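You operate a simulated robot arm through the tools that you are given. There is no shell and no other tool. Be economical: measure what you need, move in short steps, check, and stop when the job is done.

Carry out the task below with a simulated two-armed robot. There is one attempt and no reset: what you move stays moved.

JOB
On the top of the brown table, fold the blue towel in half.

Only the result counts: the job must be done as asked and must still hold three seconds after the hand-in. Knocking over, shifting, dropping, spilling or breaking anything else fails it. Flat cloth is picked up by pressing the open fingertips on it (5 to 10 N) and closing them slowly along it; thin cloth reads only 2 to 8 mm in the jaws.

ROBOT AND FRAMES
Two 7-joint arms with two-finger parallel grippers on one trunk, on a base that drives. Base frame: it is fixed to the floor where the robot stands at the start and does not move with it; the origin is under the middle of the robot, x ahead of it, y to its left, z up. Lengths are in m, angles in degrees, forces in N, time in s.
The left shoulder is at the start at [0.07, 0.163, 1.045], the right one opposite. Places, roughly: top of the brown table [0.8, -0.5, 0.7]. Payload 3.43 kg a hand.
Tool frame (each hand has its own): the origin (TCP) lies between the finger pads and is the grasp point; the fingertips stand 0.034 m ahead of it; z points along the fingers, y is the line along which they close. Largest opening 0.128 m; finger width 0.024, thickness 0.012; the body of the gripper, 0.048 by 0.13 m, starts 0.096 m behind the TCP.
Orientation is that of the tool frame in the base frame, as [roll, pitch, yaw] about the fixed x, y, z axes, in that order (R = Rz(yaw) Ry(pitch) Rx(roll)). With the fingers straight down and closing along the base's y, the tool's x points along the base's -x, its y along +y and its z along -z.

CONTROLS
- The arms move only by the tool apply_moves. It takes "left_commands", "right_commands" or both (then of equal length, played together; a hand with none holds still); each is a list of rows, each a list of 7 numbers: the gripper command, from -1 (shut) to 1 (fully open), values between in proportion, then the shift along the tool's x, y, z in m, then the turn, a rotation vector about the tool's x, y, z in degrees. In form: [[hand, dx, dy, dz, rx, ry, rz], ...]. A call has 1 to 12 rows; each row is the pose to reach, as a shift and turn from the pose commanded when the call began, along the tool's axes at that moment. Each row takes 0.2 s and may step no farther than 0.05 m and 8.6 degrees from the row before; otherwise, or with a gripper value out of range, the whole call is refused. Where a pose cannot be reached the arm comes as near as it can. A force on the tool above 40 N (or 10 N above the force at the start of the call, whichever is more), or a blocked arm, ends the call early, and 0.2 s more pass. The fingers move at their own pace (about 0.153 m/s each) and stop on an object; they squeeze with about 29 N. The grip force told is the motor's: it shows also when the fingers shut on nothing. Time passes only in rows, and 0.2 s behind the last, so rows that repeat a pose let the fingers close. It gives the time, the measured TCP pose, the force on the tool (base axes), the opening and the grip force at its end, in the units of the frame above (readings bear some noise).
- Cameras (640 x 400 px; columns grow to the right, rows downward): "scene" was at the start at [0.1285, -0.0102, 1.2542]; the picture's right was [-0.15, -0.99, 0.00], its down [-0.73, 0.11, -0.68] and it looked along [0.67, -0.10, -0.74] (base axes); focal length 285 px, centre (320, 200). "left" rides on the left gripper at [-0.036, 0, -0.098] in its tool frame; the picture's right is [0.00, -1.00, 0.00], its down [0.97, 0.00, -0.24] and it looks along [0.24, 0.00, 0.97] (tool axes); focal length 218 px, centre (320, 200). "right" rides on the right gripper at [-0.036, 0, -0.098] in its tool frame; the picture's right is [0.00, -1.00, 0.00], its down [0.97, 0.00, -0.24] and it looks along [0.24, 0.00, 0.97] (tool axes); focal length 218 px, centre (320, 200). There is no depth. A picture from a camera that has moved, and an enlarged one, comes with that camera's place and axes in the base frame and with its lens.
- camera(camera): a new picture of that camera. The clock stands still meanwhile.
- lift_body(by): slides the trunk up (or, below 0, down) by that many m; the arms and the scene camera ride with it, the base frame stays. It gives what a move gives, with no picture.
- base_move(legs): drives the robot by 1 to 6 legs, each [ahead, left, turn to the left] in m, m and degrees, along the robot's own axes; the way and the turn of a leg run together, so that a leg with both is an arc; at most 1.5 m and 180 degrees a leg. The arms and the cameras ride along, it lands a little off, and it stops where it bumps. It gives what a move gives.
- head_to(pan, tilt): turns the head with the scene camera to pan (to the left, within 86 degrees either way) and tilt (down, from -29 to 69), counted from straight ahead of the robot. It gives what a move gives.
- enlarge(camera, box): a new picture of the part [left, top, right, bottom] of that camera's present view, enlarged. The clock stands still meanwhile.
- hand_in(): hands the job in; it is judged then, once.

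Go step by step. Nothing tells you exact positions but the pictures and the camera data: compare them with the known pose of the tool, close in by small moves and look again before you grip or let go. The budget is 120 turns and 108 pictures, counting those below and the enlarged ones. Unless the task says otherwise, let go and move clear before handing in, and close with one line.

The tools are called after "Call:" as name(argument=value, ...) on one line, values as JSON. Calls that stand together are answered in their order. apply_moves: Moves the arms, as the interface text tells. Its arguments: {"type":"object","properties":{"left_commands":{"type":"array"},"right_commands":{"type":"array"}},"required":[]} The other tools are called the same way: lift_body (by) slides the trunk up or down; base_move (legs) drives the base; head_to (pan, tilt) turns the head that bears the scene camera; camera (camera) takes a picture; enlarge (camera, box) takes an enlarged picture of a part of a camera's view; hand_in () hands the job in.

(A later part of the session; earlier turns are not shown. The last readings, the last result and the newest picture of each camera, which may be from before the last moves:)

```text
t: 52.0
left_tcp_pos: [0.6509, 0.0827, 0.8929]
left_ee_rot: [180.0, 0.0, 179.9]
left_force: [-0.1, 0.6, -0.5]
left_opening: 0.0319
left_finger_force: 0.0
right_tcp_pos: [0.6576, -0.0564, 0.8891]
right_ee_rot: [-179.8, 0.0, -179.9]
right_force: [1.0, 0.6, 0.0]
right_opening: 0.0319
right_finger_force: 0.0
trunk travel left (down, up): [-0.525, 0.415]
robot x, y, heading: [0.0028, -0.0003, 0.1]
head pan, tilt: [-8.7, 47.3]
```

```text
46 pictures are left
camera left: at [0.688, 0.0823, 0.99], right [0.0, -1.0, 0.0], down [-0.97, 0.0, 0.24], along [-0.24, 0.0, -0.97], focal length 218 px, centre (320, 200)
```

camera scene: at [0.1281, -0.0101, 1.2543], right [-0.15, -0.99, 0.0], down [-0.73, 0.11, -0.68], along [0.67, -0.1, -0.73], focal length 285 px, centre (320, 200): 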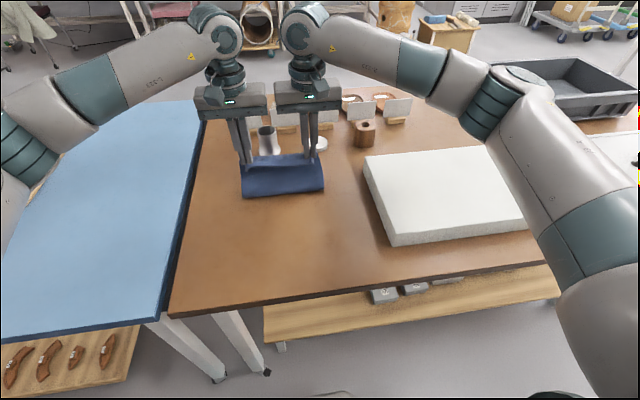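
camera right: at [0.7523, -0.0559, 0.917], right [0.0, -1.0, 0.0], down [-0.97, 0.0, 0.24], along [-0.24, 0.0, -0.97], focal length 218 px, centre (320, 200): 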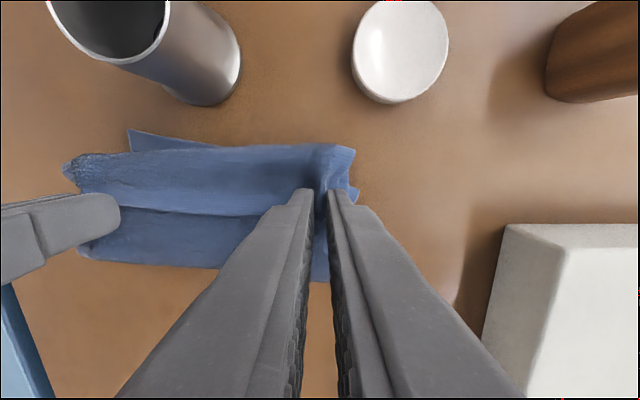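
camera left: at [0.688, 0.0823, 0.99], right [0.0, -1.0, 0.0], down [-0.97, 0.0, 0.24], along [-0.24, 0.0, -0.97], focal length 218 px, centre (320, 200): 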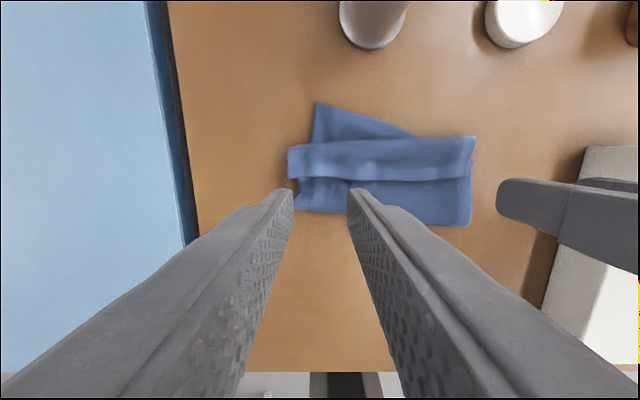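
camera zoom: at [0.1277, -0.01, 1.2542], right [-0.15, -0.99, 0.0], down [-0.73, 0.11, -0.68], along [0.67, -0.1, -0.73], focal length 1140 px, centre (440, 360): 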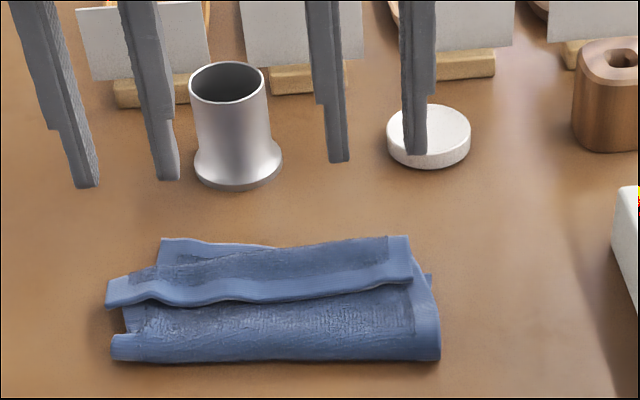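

The strip edge is now at x≈0.656, spanning y −0.077 to 0.113. I'll hover there and check before a light grip.

Call:
apply_moves(left_commands=[[-0.63, -0.002, 0.005, 0.03, 0, 0, 0], [-0.63, -0.002, 0.005, 0.06, 0, 0, 0], [-0.63, -0.002, 0.005, 0.091, 0, 0, 0], [-0.63, -0.002, 0.005, 0.091, 0, 0, 0]], right_commands=[[-0.63, 0.004, 0.002, 0.03, 0, 0, 0], [-0.63, 0.004, 0.002, 0.06, 0, 0, 0], [-0.63, 0.004, 0.002, 0.088, 0, 0, 0], [-0.63, 0.004, 0.002, 0.088, 0, 0, 0]])

Call:
enlarge(camera="left", box=[240, 130, 400, 230])

Call:
enlarge(camera="right", box=[240, 130, 400, 230])

```text
t: 53.0
left_tcp_pos: [0.6551, 0.086, 0.8022]
left_ee_rot: [180.0, 0.0, 179.9]
left_force: [0.1, -1.0, -0.2]
left_opening: 0.0235
left_finger_force: 0.0
right_tcp_pos: [0.6516, -0.0546, 0.801]
right_ee_rot: [-180.0, 0.2, -180.0]
right_force: [-0.4, 0.6, 0.3]
right_opening: 0.0236
right_finger_force: 0.0
trunk travel left (down, up): [-0.525, 0.415]
robot x, y, heading: [0.0005, -0.0008, -0.2]
head pan, tilt: [-8.7, 47.3]
```

```text
4.00 times, centred on (320, 180) of left
camera zoom: at [0.6928, 0.0858, 0.8993], right [0.0, -1.0, 0.0], down [-0.97, 0.0, 0.24], along [-0.24, 0.0, -0.97], focal length 873 px, centre (320, 280)
```

zoom: 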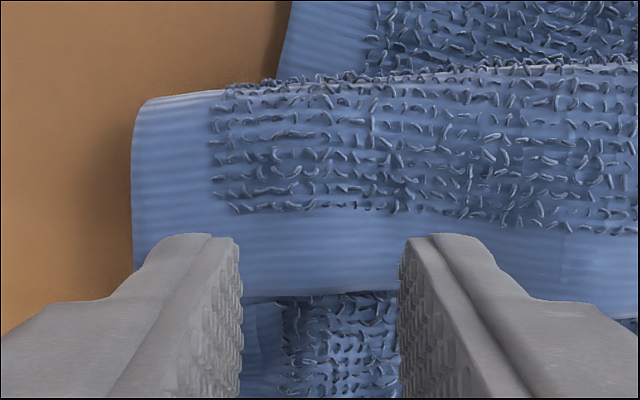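

```text
4.00 times, centred on (320, 180) of right
camera zoom: at [0.6881, -0.0543, 0.8992], right [0.0, -1.0, 0.0], down [-0.97, 0.0, 0.24], along [-0.24, 0.0, -0.97], focal length 873 px, centre (320, 280)
```

zoom: 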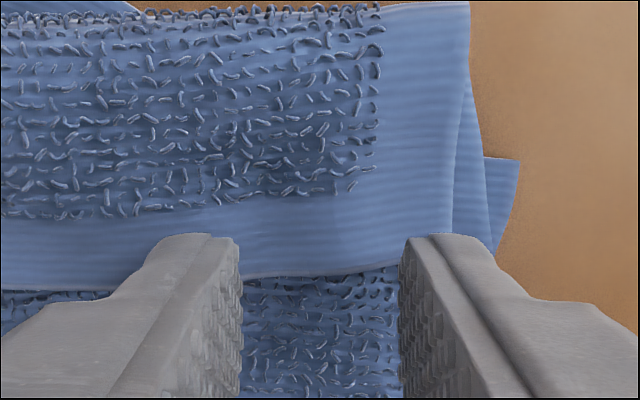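

Call:
apply_moves(left_commands=[[-0.63, 0, 0, 0.007, 0, 0, 0], [-0.63, 0, 0, 0.013, 0, 0, 0], [-0.63, 0, 0, 0.0165, 0, 0, 0], [-0.63, 0, 0, 0.018, 0, 0, 0], [-0.63, 0, 0, 0.018, 0, 0, 0]], right_commands=[[-0.63, -0.005, 0.001, 0.007, 0, 0, 0], [-0.63, -0.005, 0.001, 0.013, 0, 0, 0], [-0.63, -0.005, 0.001, 0.016, 0, 0, 0], [-0.63, -0.005, 0.001, 0.0175, 0, 0, 0], [-0.63, -0.005, 0.001, 0.0175, 0, 0, 0]])

```text
t: 54.2
left_tcp_pos: [0.6555, 0.0852, 0.7831]
left_ee_rot: [-179.9, -0.1, -179.9]
left_force: [1.5, -0.5, 4.5]
left_opening: 0.0234
left_finger_force: 0.0
right_tcp_pos: [0.6578, -0.0519, 0.7857]
right_ee_rot: [-180.0, 0.0, 180.0]
right_force: [-0.3, -0.9, 3.4]
right_opening: 0.0237
right_finger_force: 0.1
trunk travel left (down, up): [-0.525, 0.415]
robot x, y, heading: [0.0003, 0.0011, -0.1]
head pan, tilt: [-8.7, 47.3]
```

Call:
apply_moves(left_commands=[[-0.64, 0, 0, 0.0008, 0, 0, 0], [-0.68, 0, 0, 0.0008, 0, 0, 0], [-0.72, 0, 0, 0.0008, 0, 0, 0], [-0.76, 0, 0, 0.0008, 0, 0, 0], [-0.8, 0, 0, 0.0008, 0, 0, 0], [-0.84, 0, 0, 0.0008, 0, 0, 0], [-0.88, 0, 0, 0.0008, 0, 0, 0], [-0.92, 0, 0, 0.0008, 0, 0, 0], [-0.96, 0, 0, 0.0008, 0, 0, 0], [-1, 0, 0, 0.0008, 0, 0, 0], [-1, 0, 0, 0.0008, 0, 0, 0], [-1, 0, 0, 0.0008, 0, 0, 0]], right_commands=[[-0.64, 0, 0, 0.0015, 0, 0, 0], [-0.68, 0, 0, 0.0015, 0, 0, 0], [-0.72, 0, 0, 0.0015, 0, 0, 0], [-0.76, 0, 0, 0.0015, 0, 0, 0], [-0.8, 0, 0, 0.0015, 0, 0, 0], [-0.84, 0, 0, 0.0015, 0, 0, 0], [-0.88, 0, 0, 0.0015, 0, 0, 0], [-0.92, 0, 0, 0.0015, 0, 0, 0], [-0.96, 0, 0, 0.0015, 0, 0, 0], [-1, 0, 0, 0.0015, 0, 0, 0], [-1, 0, 0, 0.0015, 0, 0, 0], [-1, 0, 0, 0.0015, 0, 0, 0]])

```text
t: 56.8
left_tcp_pos: [0.6535, 0.0855, 0.7831]
left_ee_rot: [-179.9, 0.0, 180.0]
left_force: [1.2, -8.0, 7.5]
left_opening: 0.0034
left_finger_force: 29.3
right_tcp_pos: [0.6573, -0.053, 0.7827]
right_ee_rot: [-179.9, 0.1, 180.0]
right_force: [0.2, 8.3, 7.0]
right_opening: 0.0052
right_finger_force: 29.3
trunk travel left (down, up): [-0.525, 0.415]
robot x, y, heading: [-0.0014, -0.0026, 0.2]
head pan, tilt: [-8.7, 47.3]
```

Both grips look right: 3.4 and 5.2 mm, with tension between the hands. I'll unfold the flap back to the near side and lay it flat, then fold again from the far edge toward me, where there's room to tilt the hands so the edge doesn't curl.

Call:
apply_moves(left_commands=[[-1, 0, 0, -0.02, 0, 0, 0], [-1, 0.005, 0, -0.045, 0, 0, 0], [-1, 0.015, 0, -0.07, 0, 0, 0], [-1, 0.035, 0, -0.085, 0, 0, 0], [-1, 0.06, 0, -0.09, 0, 0, 0], [-1, 0.085, 0, -0.085, 0, 0, 0], [-1, 0.105, 0, -0.07, 0, 0, 0], [-1, 0.125, 0, -0.05, 0, 0, 0], [-1, 0.14, 0, -0.03, 0, 0, 0], [-1, 0.15, 0, -0.015, 0, 0, 0], [-1, 0.157, 0, -0.003, 0, 0, 0]], right_commands=[[-1, 0, 0, -0.02, 0, 0, 0], [-1, 0.005, 0, -0.045, 0, 0, 0], [-1, 0.015, 0, -0.07, 0, 0, 0], [-1, 0.037, 0, -0.085, 0, 0, 0], [-1, 0.062, 0, -0.09, 0, 0, 0], [-1, 0.088, 0, -0.085, 0, 0, 0], [-1, 0.108, 0, -0.07, 0, 0, 0], [-1, 0.128, 0, -0.05, 0, 0, 0], [-1, 0.143, 0, -0.03, 0, 0, 0], [-1, 0.154, 0, -0.015, 0, 0, 0], [-1, 0.161, 0, -0.003, 0, 0, 0]])

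Call:
camera(camera="scene")

```text
t: 59.2
left_tcp_pos: [0.498, 0.0857, 0.7843]
left_ee_rot: [-179.9, 0.2, 180.0]
left_force: [1.7, -8.9, 4.0]
left_opening: 0.0036
left_finger_force: 29.1
right_tcp_pos: [0.4975, -0.0524, 0.7861]
right_ee_rot: [180.0, 0.0, 179.9]
right_force: [-0.3, 8.3, 3.0]
right_opening: 0.005
right_finger_force: 29.0
trunk travel left (down, up): [-0.525, 0.415]
robot x, y, heading: [-0.0025, -0.0009, 0.0]
head pan, tilt: [-8.7, 47.3]
```

```text
43 pictures are left
camera scene: at [0.1281, -0.0102, 1.2545], right [-0.15, -0.99, 0.0], down [-0.73, 0.11, -0.68], along [0.67, -0.1, -0.73], focal length 285 px, centre (320, 200)
```

scene: 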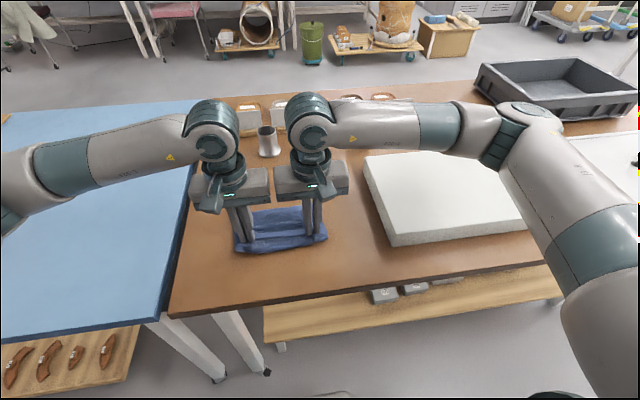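

Call:
enlarge(camera="scene", box=[210, 160, 370, 260])

Call:
camera(camera="left")

```text
4.00 times, centred on (290, 210) of scene
camera zoom: at [0.1281, -0.0102, 1.2545], right [-0.15, -0.99, 0.0], down [-0.73, 0.11, -0.68], along [0.67, -0.1, -0.73], focal length 1140 px, centre (440, 160)
```

zoom: 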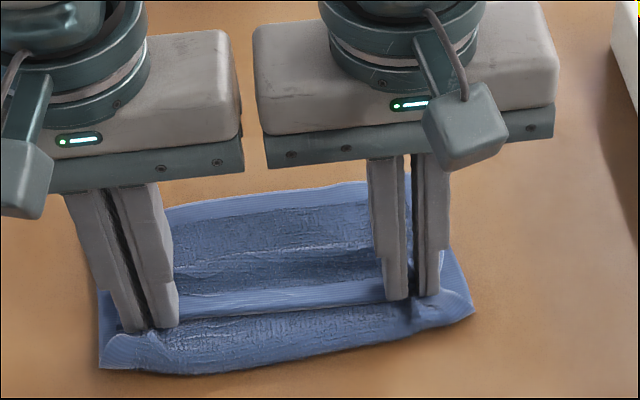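

```text
41 pictures are left
camera left: at [0.5351, 0.0864, 0.8819], right [0.0, -1.0, 0.0], down [-0.97, 0.0, 0.24], along [-0.24, 0.0, -0.97], focal length 218 px, centre (320, 200)
```

left: 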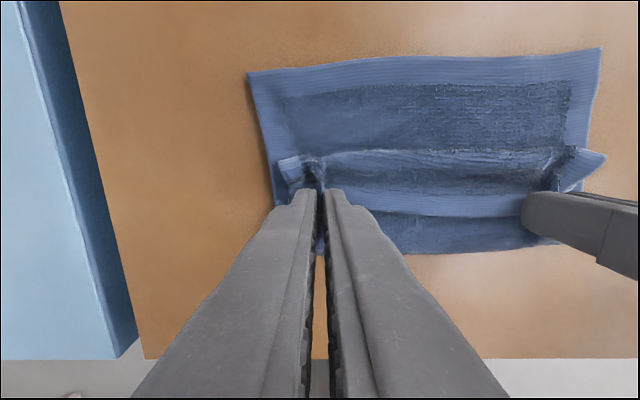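

The whole stack slid back with the hands: it now lies at x≈0.464–0.585, well clear of everything, with the crease near 0.464 close to the middle. There is now room to tilt the hands over the far side, so I'll lift to see what is held.

Call:
apply_moves(left_commands=[[-1, 0, 0, -0.02, 0, 0, 0], [-1, 0, 0, -0.04, 0, 0, 0], [-1, 0, 0, -0.06, 0, 0, 0], [-1, 0, 0, -0.08, 0, 0, 0], [-1, 0, 0, -0.08, 0, 0, 0]], right_commands=[[-1, 0, 0, -0.02, 0, 0, 0], [-1, 0, 0, -0.04, 0, 0, 0], [-1, 0, 0, -0.06, 0, 0, 0], [-1, 0, 0, -0.08, 0, 0, 0], [-1, 0, 0, -0.08, 0, 0, 0]])

Call:
enlarge(camera="scene", box=[210, 160, 370, 260])

Call:
camera(camera="left")

Call:
camera(camera="right")

```text
t: 60.4
left_tcp_pos: [0.4968, 0.0859, 0.8643]
left_ee_rot: [-179.9, -0.2, 179.9]
left_force: [0.5, -8.6, -0.4]
left_opening: 0.0037
left_finger_force: 29.5
right_tcp_pos: [0.4971, -0.053, 0.866]
right_ee_rot: [-179.9, 0.1, 179.9]
right_force: [0.2, 9.3, -0.2]
right_opening: 0.0051
right_finger_force: 28.9
trunk travel left (down, up): [-0.525, 0.415]
robot x, y, heading: [0.0014, 0.0031, -0.0]
head pan, tilt: [-8.7, 47.3]
```

```text
4.00 times, centred on (290, 210) of scene
camera zoom: at [0.1289, -0.0102, 1.2541], right [-0.15, -0.99, 0.0], down [-0.73, 0.11, -0.68], along [0.67, -0.1, -0.74], focal length 1140 px, centre (440, 160)
```

zoom: 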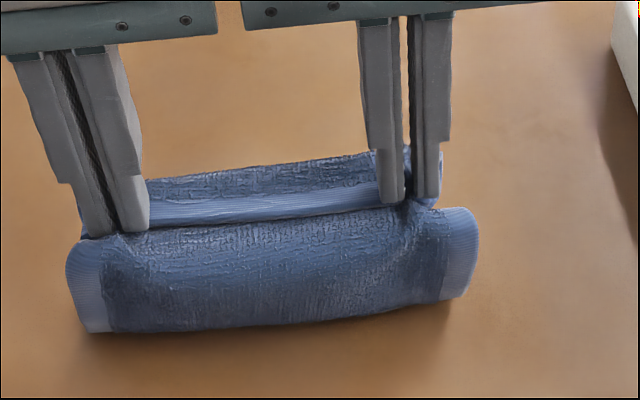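

```text
39 pictures are left
camera left: at [0.5353, 0.0868, 0.9619], right [0.0, -1.0, 0.0], down [-0.97, 0.0, 0.24], along [-0.24, 0.0, -0.97], focal length 218 px, centre (320, 200)
```

left: 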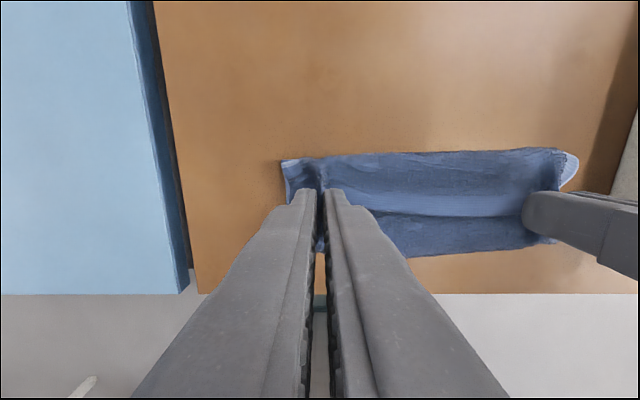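

```text
38 pictures are left
camera right: at [0.5336, -0.0528, 0.9636], right [0.0, -1.0, 0.0], down [-0.97, 0.0, 0.24], along [-0.24, 0.0, -0.97], focal length 218 px, centre (320, 200)
```

right: 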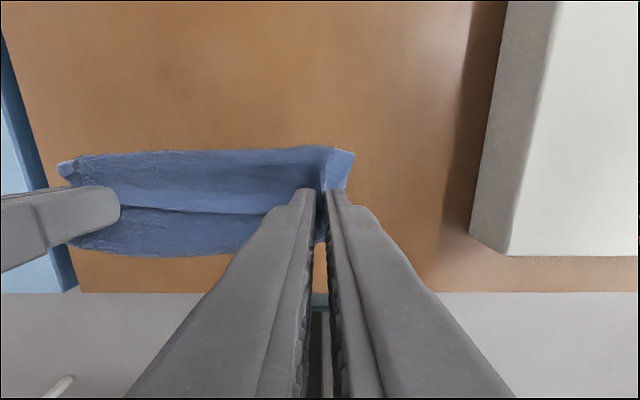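

Each hand holds the strip plus the layer below it. I'll set the bundle down and release. Then I'll grip the exposed far hem of the bottom layer, hang the towel so it opens, and lay it folded with the held edge ending at the far side, where it won't curl.

Call:
apply_moves(left_commands=[[-1, 0, 0, 0.025, 0, 0, 0], [-1, 0, 0, 0.05, 0, 0, 0], [-1, 0, 0, 0.076, 0, 0, 0], [-1, 0, 0, 0.078, 0, 0, 0], [-0.7, 0, 0, 0.078, 0, 0, 0], [-0.5, 0, 0, 0.075, 0, 0, 0], [-0.5, 0, 0, 0.05, 0, 0, 0], [-0.5, 0, 0, 0.01, 0, 0, 0], [-0.5, 0, 0, -0.03, 0, 0, 0]], right_commands=[[-1, 0, 0, 0.025, 0, 0, 0], [-1, 0, 0, 0.05, 0, 0, 0], [-1, 0, 0, 0.076, 0, 0, 0], [-1, 0, 0, 0.079, 0, 0, 0], [-0.7, 0, 0, 0.079, 0, 0, 0], [-0.5, 0, 0, 0.075, 0, 0, 0], [-0.5, 0, 0, 0.05, 0, 0, 0], [-0.5, 0, 0, 0.01, 0, 0, 0], [-0.5, 0, 0, -0.03, 0, 0, 0]])

Call:
camera(camera="left")

Call:
camera(camera="right")

Call:
enlarge(camera="scene", box=[210, 160, 370, 260])

```text
t: 62.4
left_tcp_pos: [0.4953, 0.0886, 0.8953]
left_ee_rot: [179.9, -0.1, 179.9]
left_force: [-0.6, 0.4, 0.5]
left_opening: 0.032
left_finger_force: 0.0
right_tcp_pos: [0.4959, -0.0538, 0.8973]
right_ee_rot: [-179.9, 0.1, -180.0]
right_force: [-0.2, -1.1, 0.0]
right_opening: 0.0321
right_finger_force: 0.2
trunk travel left (down, up): [-0.525, 0.415]
robot x, y, heading: [0.0018, -0.0039, 0.0]
head pan, tilt: [-8.7, 47.3]
```

```text
37 pictures are left
camera left: at [0.5328, 0.0878, 0.9929], right [0.0, -1.0, 0.0], down [-0.97, 0.0, 0.24], along [-0.24, 0.0, -0.97], focal length 218 px, centre (320, 200)
```

left: 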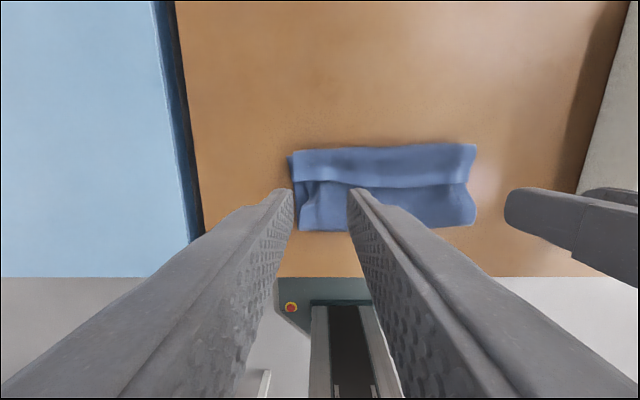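

```text
36 pictures are left
camera right: at [0.5332, -0.0535, 0.9946], right [0.0, -1.0, 0.0], down [-0.97, 0.0, 0.24], along [-0.24, 0.0, -0.97], focal length 218 px, centre (320, 200)
```

right: 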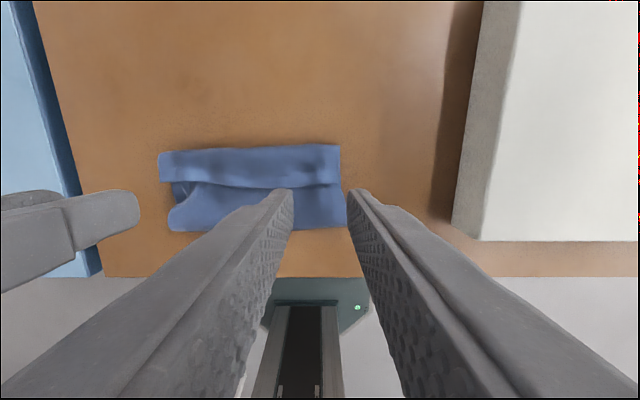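

```text
4.00 times, centred on (290, 210) of scene
camera zoom: at [0.1275, -0.0104, 1.2542], right [-0.15, -0.99, 0.0], down [-0.73, 0.11, -0.68], along [0.67, -0.1, -0.73], focal length 1140 px, centre (440, 160)
```

zoom: 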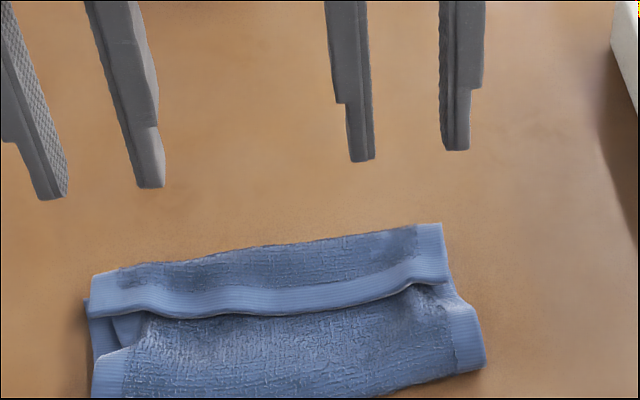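

The strip still sits on top, with the bend at 0.531 and the crease at ≈0.442. A better idea is to grip the near crease itself through both layers and lift. Both halves will hang straight so the strip falls open, and I can lay them back down together. I'll hover over the crease.

Call:
apply_moves(left_commands=[[-0.62, 0.02, -0.002, 0.02, 0, 0, 0], [-0.62, 0.04, -0.003, 0.05, 0, 0, 0], [-0.62, 0.051, -0.003, 0.08, 0, 0, 0], [-0.62, 0.051, -0.003, 0.095, 0, 0, 0], [-0.62, 0.051, -0.003, 0.095, 0, 0, 0]], right_commands=[[-0.62, 0.02, -0.003, 0.02, 0, 0, 0], [-0.62, 0.04, -0.006, 0.05, 0, 0, 0], [-0.62, 0.051, -0.006, 0.08, 0, 0, 0], [-0.62, 0.051, -0.006, 0.097, 0, 0, 0], [-0.62, 0.051, -0.006, 0.097, 0, 0, 0]])

Call:
enlarge(camera="left", box=[240, 140, 400, 240])

Call:
enlarge(camera="right", box=[240, 140, 400, 240])

```text
t: 63.6
left_tcp_pos: [0.4481, 0.0829, 0.8001]
left_ee_rot: [-180.0, -0.1, -180.0]
left_force: [0.5, 0.4, 0.1]
left_opening: 0.0245
left_finger_force: 0.0
right_tcp_pos: [0.4468, -0.0584, 0.7985]
right_ee_rot: [-180.0, 0.0, 180.0]
right_force: [-1.0, 0.2, 0.0]
right_opening: 0.0245
right_finger_force: 0.1
trunk travel left (down, up): [-0.525, 0.415]
robot x, y, heading: [0.0008, -0.0016, -0.0]
head pan, tilt: [-8.7, 47.3]
```

```text
4.00 times, centred on (320, 190) of left
camera zoom: at [0.484, 0.083, 0.8976], right [0.0, -1.0, 0.0], down [-0.97, 0.0, 0.24], along [-0.24, 0.0, -0.97], focal length 873 px, centre (320, 240)
```

zoom: 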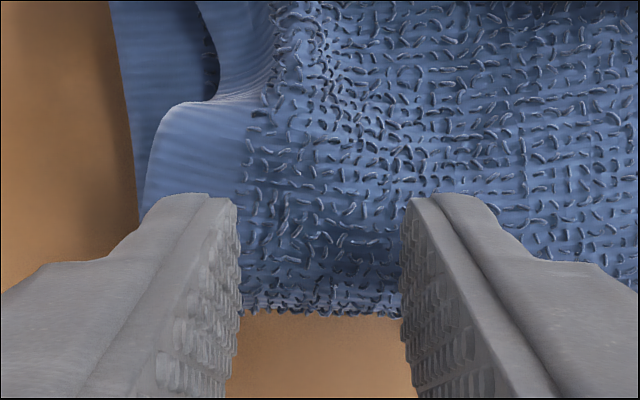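

```text
4.00 times, centred on (320, 190) of right
camera zoom: at [0.4838, -0.0588, 0.8957], right [0.0, -1.0, 0.0], down [-0.97, 0.0, 0.24], along [-0.24, 0.0, -0.97], focal length 873 px, centre (320, 240)
```

zoom: 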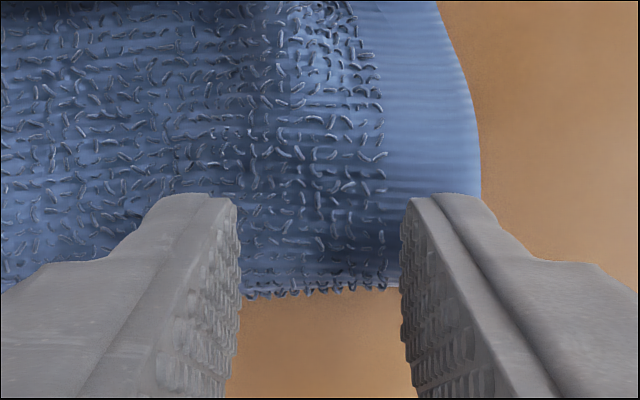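

Both hands sit over the crease. I'll lower, press firmly to catch both layers, then close.

Call:
apply_moves(left_commands=[[-0.62, 0.004, 0, 0.007, 0, 0, 0], [-0.62, 0.004, 0, 0.013, 0, 0, 0], [-0.62, 0.004, 0, 0.017, 0, 0, 0], [-0.62, 0.004, 0, 0.02, 0, 0, 0], [-0.62, 0.004, 0, 0.02, 0, 0, 0]], right_commands=[[-0.62, 0.002, 0, 0.006, 0, 0, 0], [-0.62, 0.002, 0, 0.012, 0, 0, 0], [-0.62, 0.002, 0, 0.016, 0, 0, 0], [-0.62, 0.002, 0, 0.0185, 0, 0, 0], [-0.62, 0.002, 0, 0.0185, 0, 0, 0]])

```text
t: 64.8
left_tcp_pos: [0.4421, 0.0834, 0.7798]
left_ee_rot: [-179.9, 0.1, -179.9]
left_force: [1.2, 0.1, 8.2]
left_opening: 0.024
left_finger_force: 0.0
right_tcp_pos: [0.4441, -0.0583, 0.78]
right_ee_rot: [-180.0, 0.1, -179.9]
right_force: [1.3, -0.5, 6.4]
right_opening: 0.0239
right_finger_force: 0.1
trunk travel left (down, up): [-0.525, 0.415]
robot x, y, heading: [-0.0004, -0.0005, 0.1]
head pan, tilt: [-8.7, 47.3]
```

Call:
apply_moves(left_commands=[[-0.66, 0, 0, 0.0008, 0, 0, 0], [-0.7, 0, 0, 0.0008, 0, 0, 0], [-0.74, 0, 0, 0.0008, 0, 0, 0], [-0.78, 0, 0, 0.0008, 0, 0, 0], [-0.82, 0, 0, 0.0008, 0, 0, 0], [-0.86, 0, 0, 0.0008, 0, 0, 0], [-0.9, 0, 0, 0.0008, 0, 0, 0], [-0.94, 0, 0, 0.0008, 0, 0, 0], [-0.97, 0, 0, 0.0008, 0, 0, 0], [-1, 0, 0, 0.0008, 0, 0, 0], [-1, 0, 0, 0.0008, 0, 0, 0]], right_commands=[[-0.66, 0, 0, 0.001, 0, 0, 0], [-0.7, 0, 0, 0.001, 0, 0, 0], [-0.74, 0, 0, 0.001, 0, 0, 0], [-0.78, 0, 0, 0.001, 0, 0, 0], [-0.82, 0, 0, 0.001, 0, 0, 0], [-0.86, 0, 0, 0.001, 0, 0, 0], [-0.9, 0, 0, 0.001, 0, 0, 0], [-0.94, 0, 0, 0.001, 0, 0, 0], [-0.97, 0, 0, 0.001, 0, 0, 0], [-1, 0, 0, 0.001, 0, 0, 0], [-1, 0, 0, 0.001, 0, 0, 0]])

```text
t: 67.2
left_tcp_pos: [0.4418, 0.0819, 0.7797]
left_ee_rot: [-179.9, 0.1, -180.0]
left_force: [0.5, -5.5, 14.4]
left_opening: 0.0035
left_finger_force: 28.7
right_tcp_pos: [0.4427, -0.0603, 0.7792]
right_ee_rot: [180.0, 0.1, -180.0]
right_force: [-0.6, 4.7, 10.9]
right_opening: 0.0022
right_finger_force: 28.9
trunk travel left (down, up): [-0.525, 0.415]
robot x, y, heading: [0.0017, 0.0017, -0.0]
head pan, tilt: [-8.7, 47.3]
```

Both hold cloth at the crease. I'll lift high so both halves hang.

Call:
apply_moves(left_commands=[[-1, 0, 0, -0.02, 0, 0, 0], [-1, -0.005, 0, -0.045, 0, 0, 0], [-1, -0.015, 0, -0.075, 0, 0, 0], [-1, -0.025, 0, -0.105, 0, 0, 0], [-1, -0.04, 0, -0.135, 0, 0, 0], [-1, -0.055, 0, -0.165, 0, 0, 0], [-1, -0.06, 0, -0.185, 0, 0, 0], [-1, -0.06, 0, -0.185, 0, 0, 0]], right_commands=[[-1, 0, 0, -0.02, 0, 0, 0], [-1, -0.005, 0, -0.045, 0, 0, 0], [-1, -0.015, 0, -0.075, 0, 0, 0], [-1, -0.025, 0, -0.105, 0, 0, 0], [-1, -0.04, 0, -0.135, 0, 0, 0], [-1, -0.055, 0, -0.165, 0, 0, 0], [-1, -0.06, 0, -0.185, 0, 0, 0], [-1, -0.06, 0, -0.185, 0, 0, 0]])

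Call:
camera(camera="scene")

Call:
camera(camera="left")

```text
t: 69.0
left_tcp_pos: [0.5035, 0.0832, 0.9623]
left_ee_rot: [-180.0, -0.1, 179.9]
left_force: [-0.4, -3.5, -0.3]
left_opening: 0.0036
left_finger_force: 28.9
right_tcp_pos: [0.5047, -0.0582, 0.9643]
right_ee_rot: [-179.9, -0.1, 180.0]
right_force: [-0.1, 2.4, -0.6]
right_opening: 0.0017
right_finger_force: 29.0
trunk travel left (down, up): [-0.525, 0.415]
robot x, y, heading: [0.0013, 0.0011, -0.1]
head pan, tilt: [-8.7, 47.3]
```

```text
32 pictures are left
camera scene: at [0.1288, -0.0103, 1.2542], right [-0.15, -0.99, 0.0], down [-0.73, 0.11, -0.68], along [0.67, -0.1, -0.74], focal length 285 px, centre (320, 200)
```

scene: 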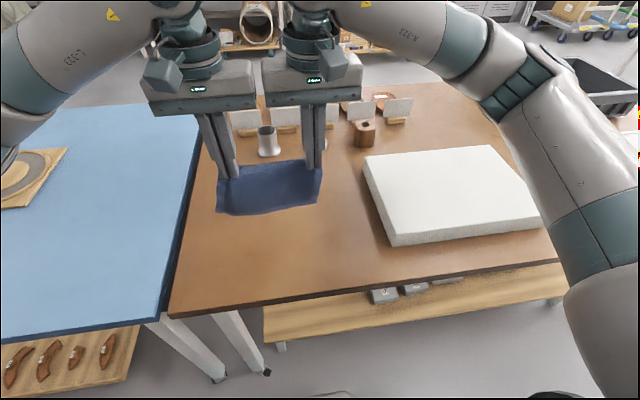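

```text
31 pictures are left
camera left: at [0.5404, 0.083, 1.0603], right [0.0, -1.0, 0.0], down [-0.97, 0.0, 0.24], along [-0.24, 0.0, -0.97], focal length 218 px, centre (320, 200)
```

left: 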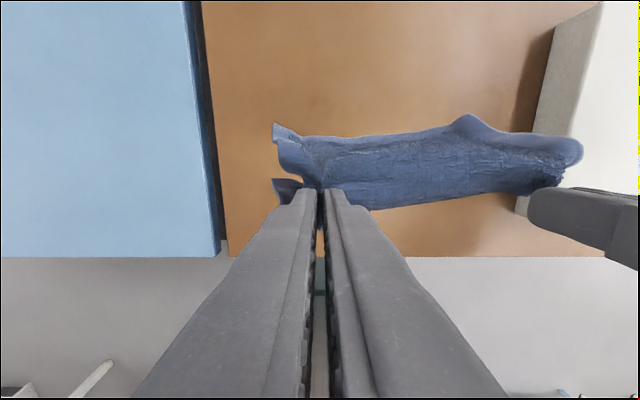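

The towel hangs from the crease with both halves down. I'll move forward, lower until the hems touch, then draw the hands back toward me while lowering so both layers lie down together.

Call:
apply_moves(left_commands=[[-1, -0.03, 0, 0, 0, 0, 0], [-1, -0.06, 0, 0, 0, 0, 0], [-1, -0.09, 0, 0.0, 0, 0, 0], [-1, -0.105, 0, 0.01, 0, 0, 0], [-1, -0.105, 0, 0.03, 0, 0, 0], [-1, -0.105, 0, 0.05, 0, 0, 0], [-1, -0.105, 0, 0.07, 0, 0, 0], [-1, -0.105, 0, 0.075, 0, 0, 0], [-1, -0.105, 0, 0.075, 0, 0, 0]], right_commands=[[-1, -0.03, 0, 0, 0, 0, 0], [-1, -0.06, 0, 0, 0, 0, 0], [-1, -0.09, 0, 0.0, 0, 0, 0], [-1, -0.105, 0, 0.01, 0, 0, 0], [-1, -0.105, 0, 0.03, 0, 0, 0], [-1, -0.105, 0, 0.05, 0, 0, 0], [-1, -0.105, 0, 0.07, 0, 0, 0], [-1, -0.105, 0, 0.075, 0, 0, 0], [-1, -0.105, 0, 0.075, 0, 0, 0]])

Call:
enlarge(camera="scene", box=[190, 110, 350, 210])

Call:
camera(camera="right")

```text
t: 71.0
left_tcp_pos: [0.6077, 0.0852, 0.8891]
left_ee_rot: [180.0, -0.1, -179.9]
left_force: [0.9, -3.6, -0.1]
left_opening: 0.0036
left_finger_force: 28.9
right_tcp_pos: [0.6086, -0.0587, 0.8891]
right_ee_rot: [180.0, 0.0, -179.9]
right_force: [-0.6, 3.7, 0.5]
right_opening: 0.002
right_finger_force: 29.0
trunk travel left (down, up): [-0.525, 0.415]
robot x, y, heading: [0.0012, -0.0014, -0.1]
head pan, tilt: [-8.7, 47.3]
```

```text
4.00 times, centred on (270, 160) of scene
camera zoom: at [0.1287, -0.0102, 1.2542], right [-0.15, -0.99, 0.0], down [-0.73, 0.11, -0.68], along [0.67, -0.1, -0.74], focal length 1140 px, centre (520, 360)
```

zoom: 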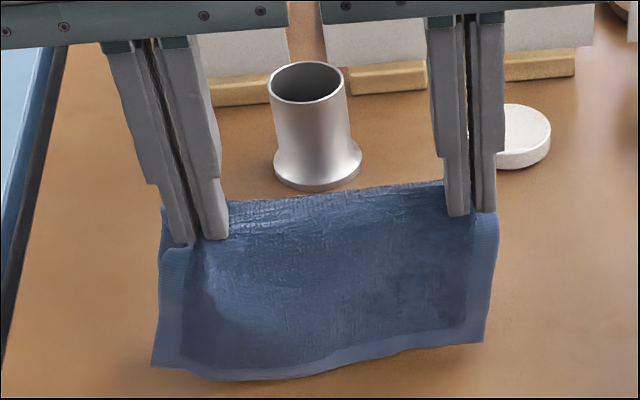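

```text
29 pictures are left
camera right: at [0.6455, -0.0588, 0.9864], right [0.0, -1.0, 0.0], down [-0.97, 0.0, 0.24], along [-0.24, 0.0, -0.97], focal length 218 px, centre (320, 200)
```

right: 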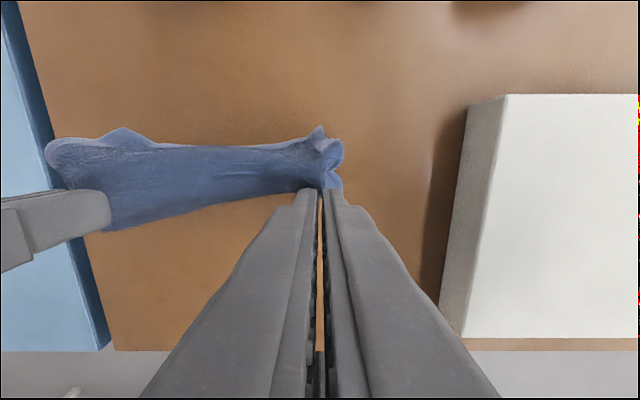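

The hem of the near half touches the table at x≈0.60. Now I lay it down by moving the hands back and down along an arc.

Call:
apply_moves(left_commands=[[-1, 0.012, 0, 0.008, 0, 0, 0], [-1, 0.026, 0, 0.014, 0, 0, 0], [-1, 0.042, 0, 0.022, 0, 0, 0], [-1, 0.058, 0, 0.033, 0, 0, 0], [-1, 0.072, 0, 0.046, 0, 0, 0], [-1, 0.084, 0, 0.062, 0, 0, 0], [-1, 0.093, 0, 0.08, 0, 0, 0], [-1, 0.1, 0, 0.098, 0, 0, 0], [-1, 0.103, 0, 0.107, 0, 0, 0], [-1, 0.103, 0, 0.107, 0, 0, 0]], right_commands=[[-1, 0.012, 0, 0.008, 0, 0, 0], [-1, 0.026, 0, 0.014, 0, 0, 0], [-1, 0.042, 0, 0.022, 0, 0, 0], [-1, 0.058, 0, 0.033, 0, 0, 0], [-1, 0.072, 0, 0.046, 0, 0, 0], [-1, 0.084, 0, 0.062, 0, 0, 0], [-1, 0.093, 0, 0.08, 0, 0, 0], [-1, 0.1, 0, 0.098, 0, 0, 0], [-1, 0.103, 0, 0.107, 0, 0, 0], [-1, 0.103, 0, 0.107, 0, 0, 0]])

Call:
enlarge(camera="scene", box=[190, 140, 370, 252])

Call:
camera(camera="left")

```text
t: 73.2
left_tcp_pos: [0.5052, 0.085, 0.7811]
left_ee_rot: [-179.9, -0.1, -180.0]
left_force: [0.7, -4.1, 6.1]
left_opening: 0.0035
left_finger_force: 29.3
right_tcp_pos: [0.5058, -0.0587, 0.7828]
right_ee_rot: [-180.0, 0.1, 179.9]
right_force: [0.4, 3.7, 2.4]
right_opening: 0.0021
right_finger_force: 29.2
trunk travel left (down, up): [-0.525, 0.415]
robot x, y, heading: [0.0005, 0.0, 0.1]
head pan, tilt: [-8.7, 47.3]
```

```text
3.56 times, centred on (280, 196) of scene
camera zoom: at [0.1282, -0.0103, 1.2544], right [-0.15, -0.99, 0.0], down [-0.73, 0.11, -0.68], along [0.67, -0.1, -0.74], focal length 1013 px, centre (462, 214)
```

zoom: 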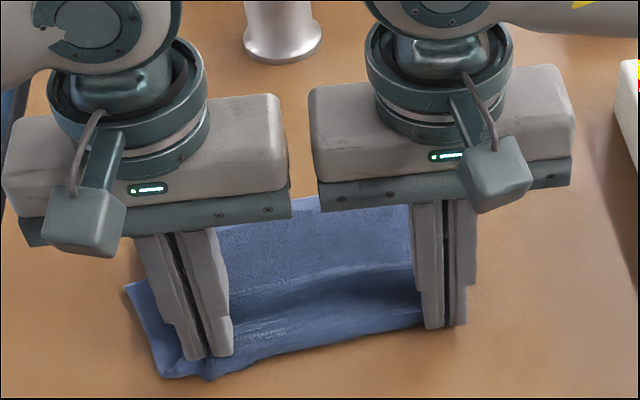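

```text
27 pictures are left
camera left: at [0.5419, 0.0846, 0.8789], right [0.0, -1.0, 0.0], down [-0.97, 0.0, 0.24], along [-0.24, 0.0, -0.97], focal length 218 px, centre (320, 200)
```

left: 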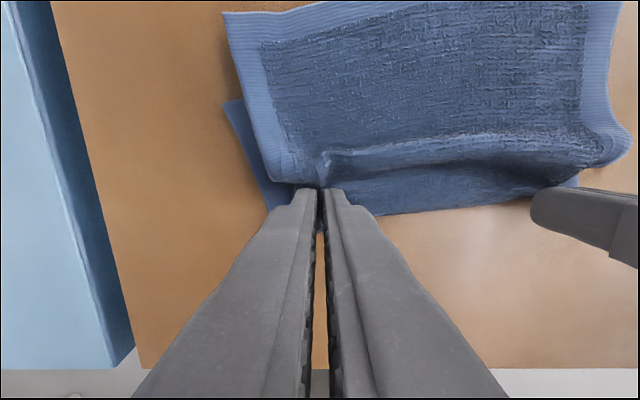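

The strip has come unrolled: the top half lies flat and its hem is at the far side. I'll release, lift clear and inspect.

Call:
apply_moves(left_commands=[[-0.8, 0, 0, 0, 0, 0, 0], [-0.7, 0, 0, -0.003, 0, 0, 0], [-0.7, 0, 0, -0.03, 0, 0, 0], [-0.7, 0, 0, -0.07, 0, 0, 0], [-0.7, 0.02, 0, -0.11, 0, 0, 0], [-0.7, 0.02, 0, -0.15, 0, 0, 0]], right_commands=[[-0.8, 0, 0, 0, 0, 0, 0], [-0.7, 0, 0, -0.003, 0, 0, 0], [-0.7, 0, 0, -0.03, 0, 0, 0], [-0.7, 0, 0, -0.07, 0, 0, 0], [-0.7, 0.02, 0, -0.11, 0, 0, 0], [-0.7, 0.02, 0, -0.15, 0, 0, 0]])

Call:
enlarge(camera="left", box=[240, 40, 480, 190])

Call:
enlarge(camera="scene", box=[190, 140, 370, 252])

```text
t: 74.6
left_tcp_pos: [0.4831, 0.084, 0.9306]
left_ee_rot: [179.9, 0.0, -180.0]
left_force: [-0.5, 0.0, -0.1]
left_opening: 0.0194
left_finger_force: 0.0
right_tcp_pos: [0.4861, -0.0591, 0.9308]
right_ee_rot: [-179.9, 0.1, -180.0]
right_force: [-0.5, 0.1, 0.2]
right_opening: 0.0194
right_finger_force: 0.1
trunk travel left (down, up): [-0.525, 0.415]
robot x, y, heading: [0.0019, 0.0022, 0.1]
head pan, tilt: [-8.7, 47.3]
```

```text
2.67 times, centred on (360, 115) of left
camera zoom: at [0.521, 0.0841, 1.0279], right [0.0, -1.0, 0.0], down [-0.97, 0.0, 0.24], along [-0.24, 0.0, -0.97], focal length 582 px, centre (213, 427)
```

zoom: 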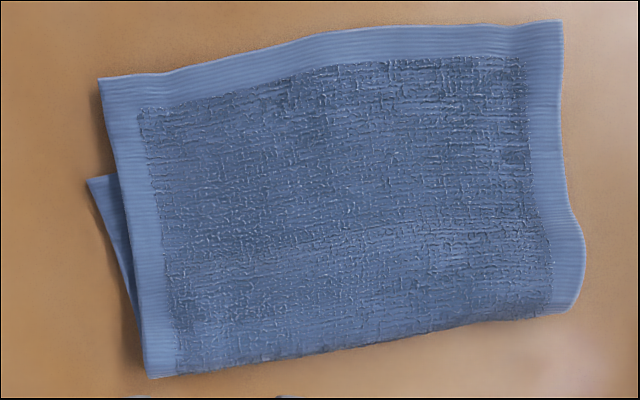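

```text
3.56 times, centred on (280, 196) of scene
camera zoom: at [0.1282, -0.0102, 1.2541], right [-0.15, -0.99, 0.0], down [-0.73, 0.11, -0.68], along [0.67, -0.1, -0.74], focal length 1013 px, centre (462, 214)
```

zoom: 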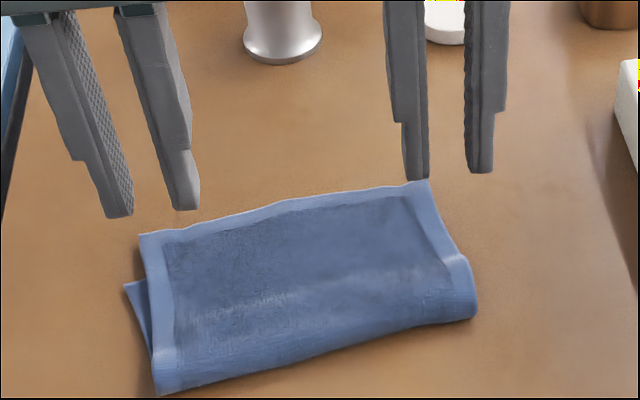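

The towel is now cleanly folded, but the top layer is longer. Its corners are at about (0.608, 0.133) and (0.629, −0.065), against bottom corners at about (0.566, 0.141) and (0.621, −0.051). I'll take the top hem, which faces the right way now, raise it and re-lay it onto the bottom corners. First I hover over it.

Call:
apply_moves(left_commands=[[-0.62, -0.03, 0.006, 0, 0, 0, 0], [-0.62, -0.06, 0.012, 0, 0, 0, 0], [-0.62, -0.09, 0.018, 0.02, 0, 0, 0], [-0.62, -0.115, 0.025, 0.05, 0, 0, 0], [-0.62, -0.124, 0.027, 0.09, 0, 0, 0], [-0.62, -0.124, 0.027, 0.131, 0, 0, 0], [-0.62, -0.124, 0.027, 0.131, 0, 0, 0]], right_commands=[[-0.62, -0.035, 0.005, 0, 0, 0, 0], [-0.62, -0.07, 0.009, 0, 0, 0, 0], [-0.62, -0.105, 0.014, 0.02, 0, 0, 0], [-0.62, -0.13, 0.018, 0.05, 0, 0, 0], [-0.62, -0.137, 0.018, 0.09, 0, 0, 0], [-0.62, -0.137, 0.018, 0.131, 0, 0, 0], [-0.62, -0.137, 0.018, 0.131, 0, 0, 0]])

Call:
enlarge(camera="left", box=[240, 140, 400, 240])

Call:
enlarge(camera="right", box=[240, 140, 400, 240])

```text
t: 76.2
left_tcp_pos: [0.6082, 0.1094, 0.8018]
left_ee_rot: [-180.0, 0.0, -180.0]
left_force: [-0.1, 0.6, 1.0]
left_opening: 0.0242
left_finger_force: 0.1
right_tcp_pos: [0.6218, -0.0435, 0.8006]
right_ee_rot: [179.9, 0.1, 180.0]
right_force: [-0.1, -0.3, 0.4]
right_opening: 0.0245
right_finger_force: 0.2
trunk travel left (down, up): [-0.525, 0.415]
robot x, y, heading: [-0.0028, -0.0009, -0.1]
head pan, tilt: [-8.7, 47.3]
```

```text
4.00 times, centred on (320, 190) of left
camera zoom: at [0.6456, 0.1101, 0.8976], right [0.0, -1.0, 0.0], down [-0.97, 0.0, 0.24], along [-0.24, 0.0, -0.97], focal length 873 px, centre (320, 240)
```

zoom: 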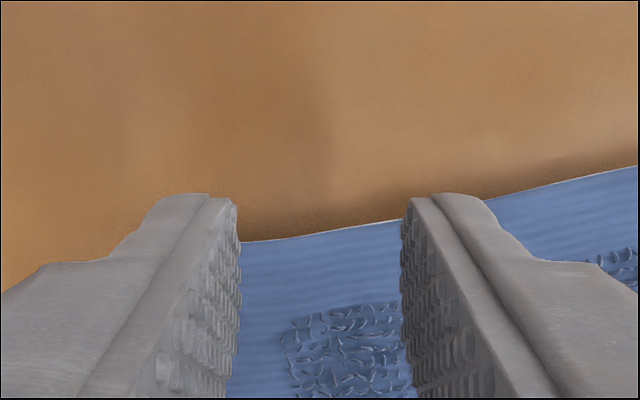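

```text
4.00 times, centred on (320, 190) of right
camera zoom: at [0.659, -0.0438, 0.8987], right [0.0, -1.0, 0.0], down [-0.97, 0.0, 0.24], along [-0.24, 0.0, -0.97], focal length 873 px, centre (320, 240)
```

zoom: 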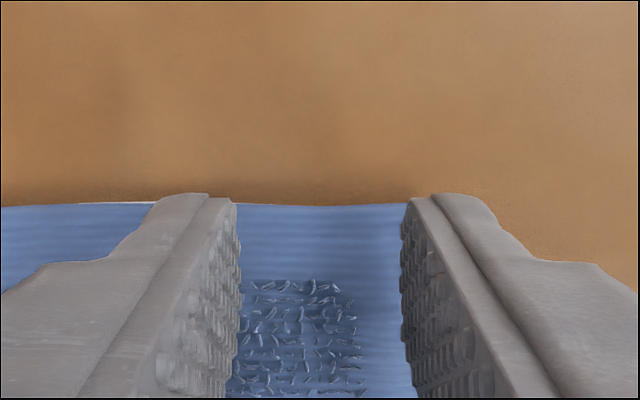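

Hem overlap is good on the left. I'll shift the right 8 mm forward to avoid the layer under it, then lower and press.

Call:
apply_moves(left_commands=[[-0.62, 0, 0, 0.01, 0, 0, 0], [-0.62, 0, 0, 0.018, 0, 0, 0], [-0.62, 0, 0, 0.022, 0, 0, 0], [-0.62, 0, 0, 0.0245, 0, 0, 0], [-0.62, 0, 0, 0.0245, 0, 0, 0]], right_commands=[[-0.62, -0.008, 0.002, 0.009, 0, 0, 0], [-0.62, -0.008, 0.002, 0.017, 0, 0, 0], [-0.62, -0.008, 0.002, 0.021, 0, 0, 0], [-0.62, -0.008, 0.002, 0.0235, 0, 0, 0], [-0.62, -0.008, 0.002, 0.0235, 0, 0, 0]])

```text
t: 77.4
left_tcp_pos: [0.6086, 0.1106, 0.7768]
left_ee_rot: [-179.9, 0.1, -180.0]
left_force: [-1.2, -0.6, 6.6]
left_opening: 0.0243
left_finger_force: 0.0
right_tcp_pos: [0.6302, -0.0394, 0.7785]
right_ee_rot: [180.0, 0.1, -179.9]
right_force: [0.3, -0.2, 1.0]
right_opening: 0.0241
right_finger_force: 0.1
trunk travel left (down, up): [-0.525, 0.415]
robot x, y, heading: [0.0048, 0.0012, 0.2]
head pan, tilt: [-8.7, 47.3]
```

Call:
apply_moves(left_commands=[[-0.62, 0, 0, 0.0003, 0, 0, 0], [-0.62, 0, 0, 0.0003, 0, 0, 0]], right_commands=[[-0.62, 0, -0.002, 0.0015, 0, 0, 0], [-0.62, 0, -0.002, 0.002, 0, 0, 0]])

```text
t: 78.0
left_tcp_pos: [0.6078, 0.1101, 0.7781]
left_ee_rot: [-179.9, 0.1, 180.0]
left_force: [1.6, -0.8, 6.5]
left_opening: 0.0244
left_finger_force: 0.1
right_tcp_pos: [0.6305, -0.0395, 0.7778]
right_ee_rot: [180.0, 0.2, -180.0]
right_force: [0.3, 1.1, 11.1]
right_opening: 0.0247
right_finger_force: 0.0
trunk travel left (down, up): [-0.525, 0.415]
robot x, y, heading: [-0.001, -0.0006, -0.1]
head pan, tilt: [-8.7, 47.3]
```

Pressure is fine on both hands, so I'll close slowly.

Call:
apply_moves(left_commands=[[-0.66, 0, 0, 0.0005, 0, 0, 0], [-0.7, 0, 0, 0.0005, 0, 0, 0], [-0.74, 0, 0, 0.0005, 0, 0, 0], [-0.78, 0, 0, 0.0005, 0, 0, 0], [-0.82, 0, 0, 0.0005, 0, 0, 0], [-0.86, 0, 0, 0.0005, 0, 0, 0], [-0.9, 0, 0, 0.0005, 0, 0, 0], [-0.94, 0, 0, 0.0005, 0, 0, 0], [-0.97, 0, 0, 0.0005, 0, 0, 0], [-1, 0, 0, 0.0005, 0, 0, 0], [-1, 0, 0, 0.0005, 0, 0, 0]], right_commands=[[-0.66, 0, 0, 0, 0, 0, 0], [-0.7, 0, 0, 0, 0, 0, 0], [-0.74, 0, 0, 0, 0, 0, 0], [-0.78, 0, 0, 0, 0, 0, 0], [-0.82, 0, 0, 0, 0, 0, 0], [-0.86, 0, 0, 0, 0, 0, 0], [-0.9, 0, 0, 0, 0, 0, 0], [-0.94, 0, 0, 0, 0, 0, 0], [-0.97, 0, 0, 0, 0, 0, 0], [-1, 0, 0, 0, 0, 0, 0], [-1, 0, 0, 0, 0, 0, 0]])

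```text
t: 80.4
left_tcp_pos: [0.6088, 0.1104, 0.778]
left_ee_rot: [-179.9, 0.2, 179.9]
left_force: [0.9, -12.4, 8.6]
left_opening: 0.0034
left_finger_force: 29.1
right_tcp_pos: [0.6292, -0.0406, 0.7765]
right_ee_rot: [180.0, 0.2, 180.0]
right_force: [-0.8, 11.9, 14.8]
right_opening: 0.0038
right_finger_force: 28.8
trunk travel left (down, up): [-0.525, 0.415]
robot x, y, heading: [-0.0011, -0.0015, -0.2]
head pan, tilt: [-8.7, 47.3]
```

Both hold the hem (3.4 and 3.8 mm). I'll swing the flap up and back, further on the left, to reset the crease.

Call:
apply_moves(left_commands=[[-1, 0.01, -0.002, -0.03, 0, 0, 0], [-1, 0.03, -0.001, -0.055, 0, 0, 0], [-1, 0.055, 0, -0.075, 0, 0, 0], [-1, 0.08, 0.001, -0.09, 0, 0, 0], [-1, 0.105, 0.002, -0.097, 0, 0, 0], [-1, 0.13, 0.003, -0.097, 0, 0, 0], [-1, 0.15, 0.004, -0.09, 0, 0, 0], [-1, 0.15, 0.004, -0.09, 0, 0, 0]], right_commands=[[-1, 0.008, 0.002, -0.03, 0, 0, 0], [-1, 0.022, 0.003, -0.055, 0, 0, 0], [-1, 0.04, 0.004, -0.075, 0, 0, 0], [-1, 0.06, 0.005, -0.09, 0, 0, 0], [-1, 0.08, 0.006, -0.097, 0, 0, 0], [-1, 0.1, 0.007, -0.098, 0, 0, 0], [-1, 0.12, 0.008, -0.093, 0, 0, 0], [-1, 0.12, 0.008, -0.093, 0, 0, 0]])

Call:
enlarge(camera="scene", box=[190, 140, 370, 252])

Call:
camera(camera="left")

```text
t: 82.2
left_tcp_pos: [0.4592, 0.1145, 0.8667]
left_ee_rot: [-179.9, -0.1, 180.0]
left_force: [3.0, -11.0, 0.2]
left_opening: 0.0035
left_finger_force: 29.0
right_tcp_pos: [0.5096, -0.032, 0.8685]
right_ee_rot: [-179.9, -0.1, -180.0]
right_force: [-3.0, 10.0, -1.5]
right_opening: 0.0037
right_finger_force: 29.1
trunk travel left (down, up): [-0.525, 0.415]
robot x, y, heading: [0.0007, -0.001, -0.1]
head pan, tilt: [-8.7, 47.3]
```

```text
3.56 times, centred on (280, 196) of scene
camera zoom: at [0.1287, -0.0103, 1.2542], right [-0.15, -0.99, 0.0], down [-0.73, 0.11, -0.68], along [0.67, -0.1, -0.74], focal length 1013 px, centre (462, 214)
```

zoom: 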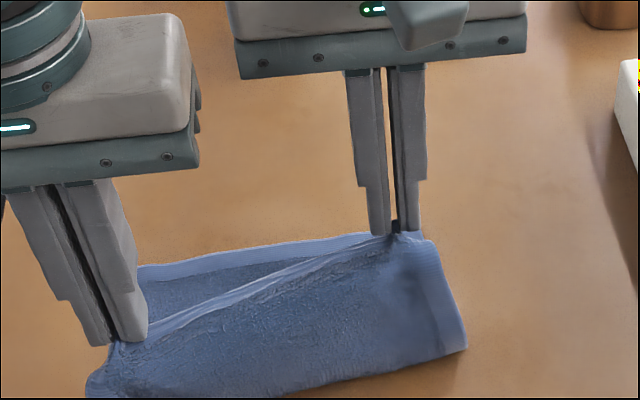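

```text
21 pictures are left
camera left: at [0.4967, 0.1141, 0.9631], right [0.0, -1.0, 0.0], down [-0.97, 0.0, 0.24], along [-0.24, 0.0, -0.97], focal length 218 px, centre (320, 200)
```

left: 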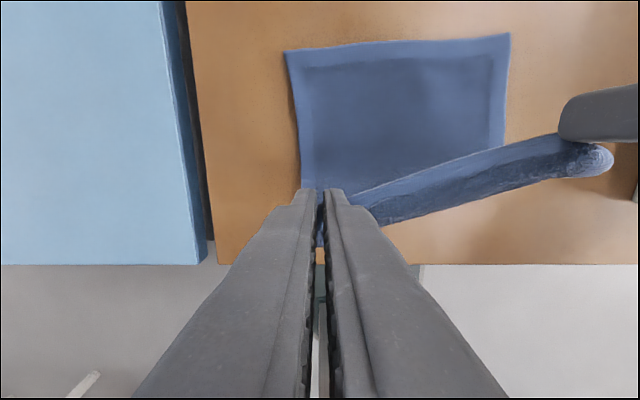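

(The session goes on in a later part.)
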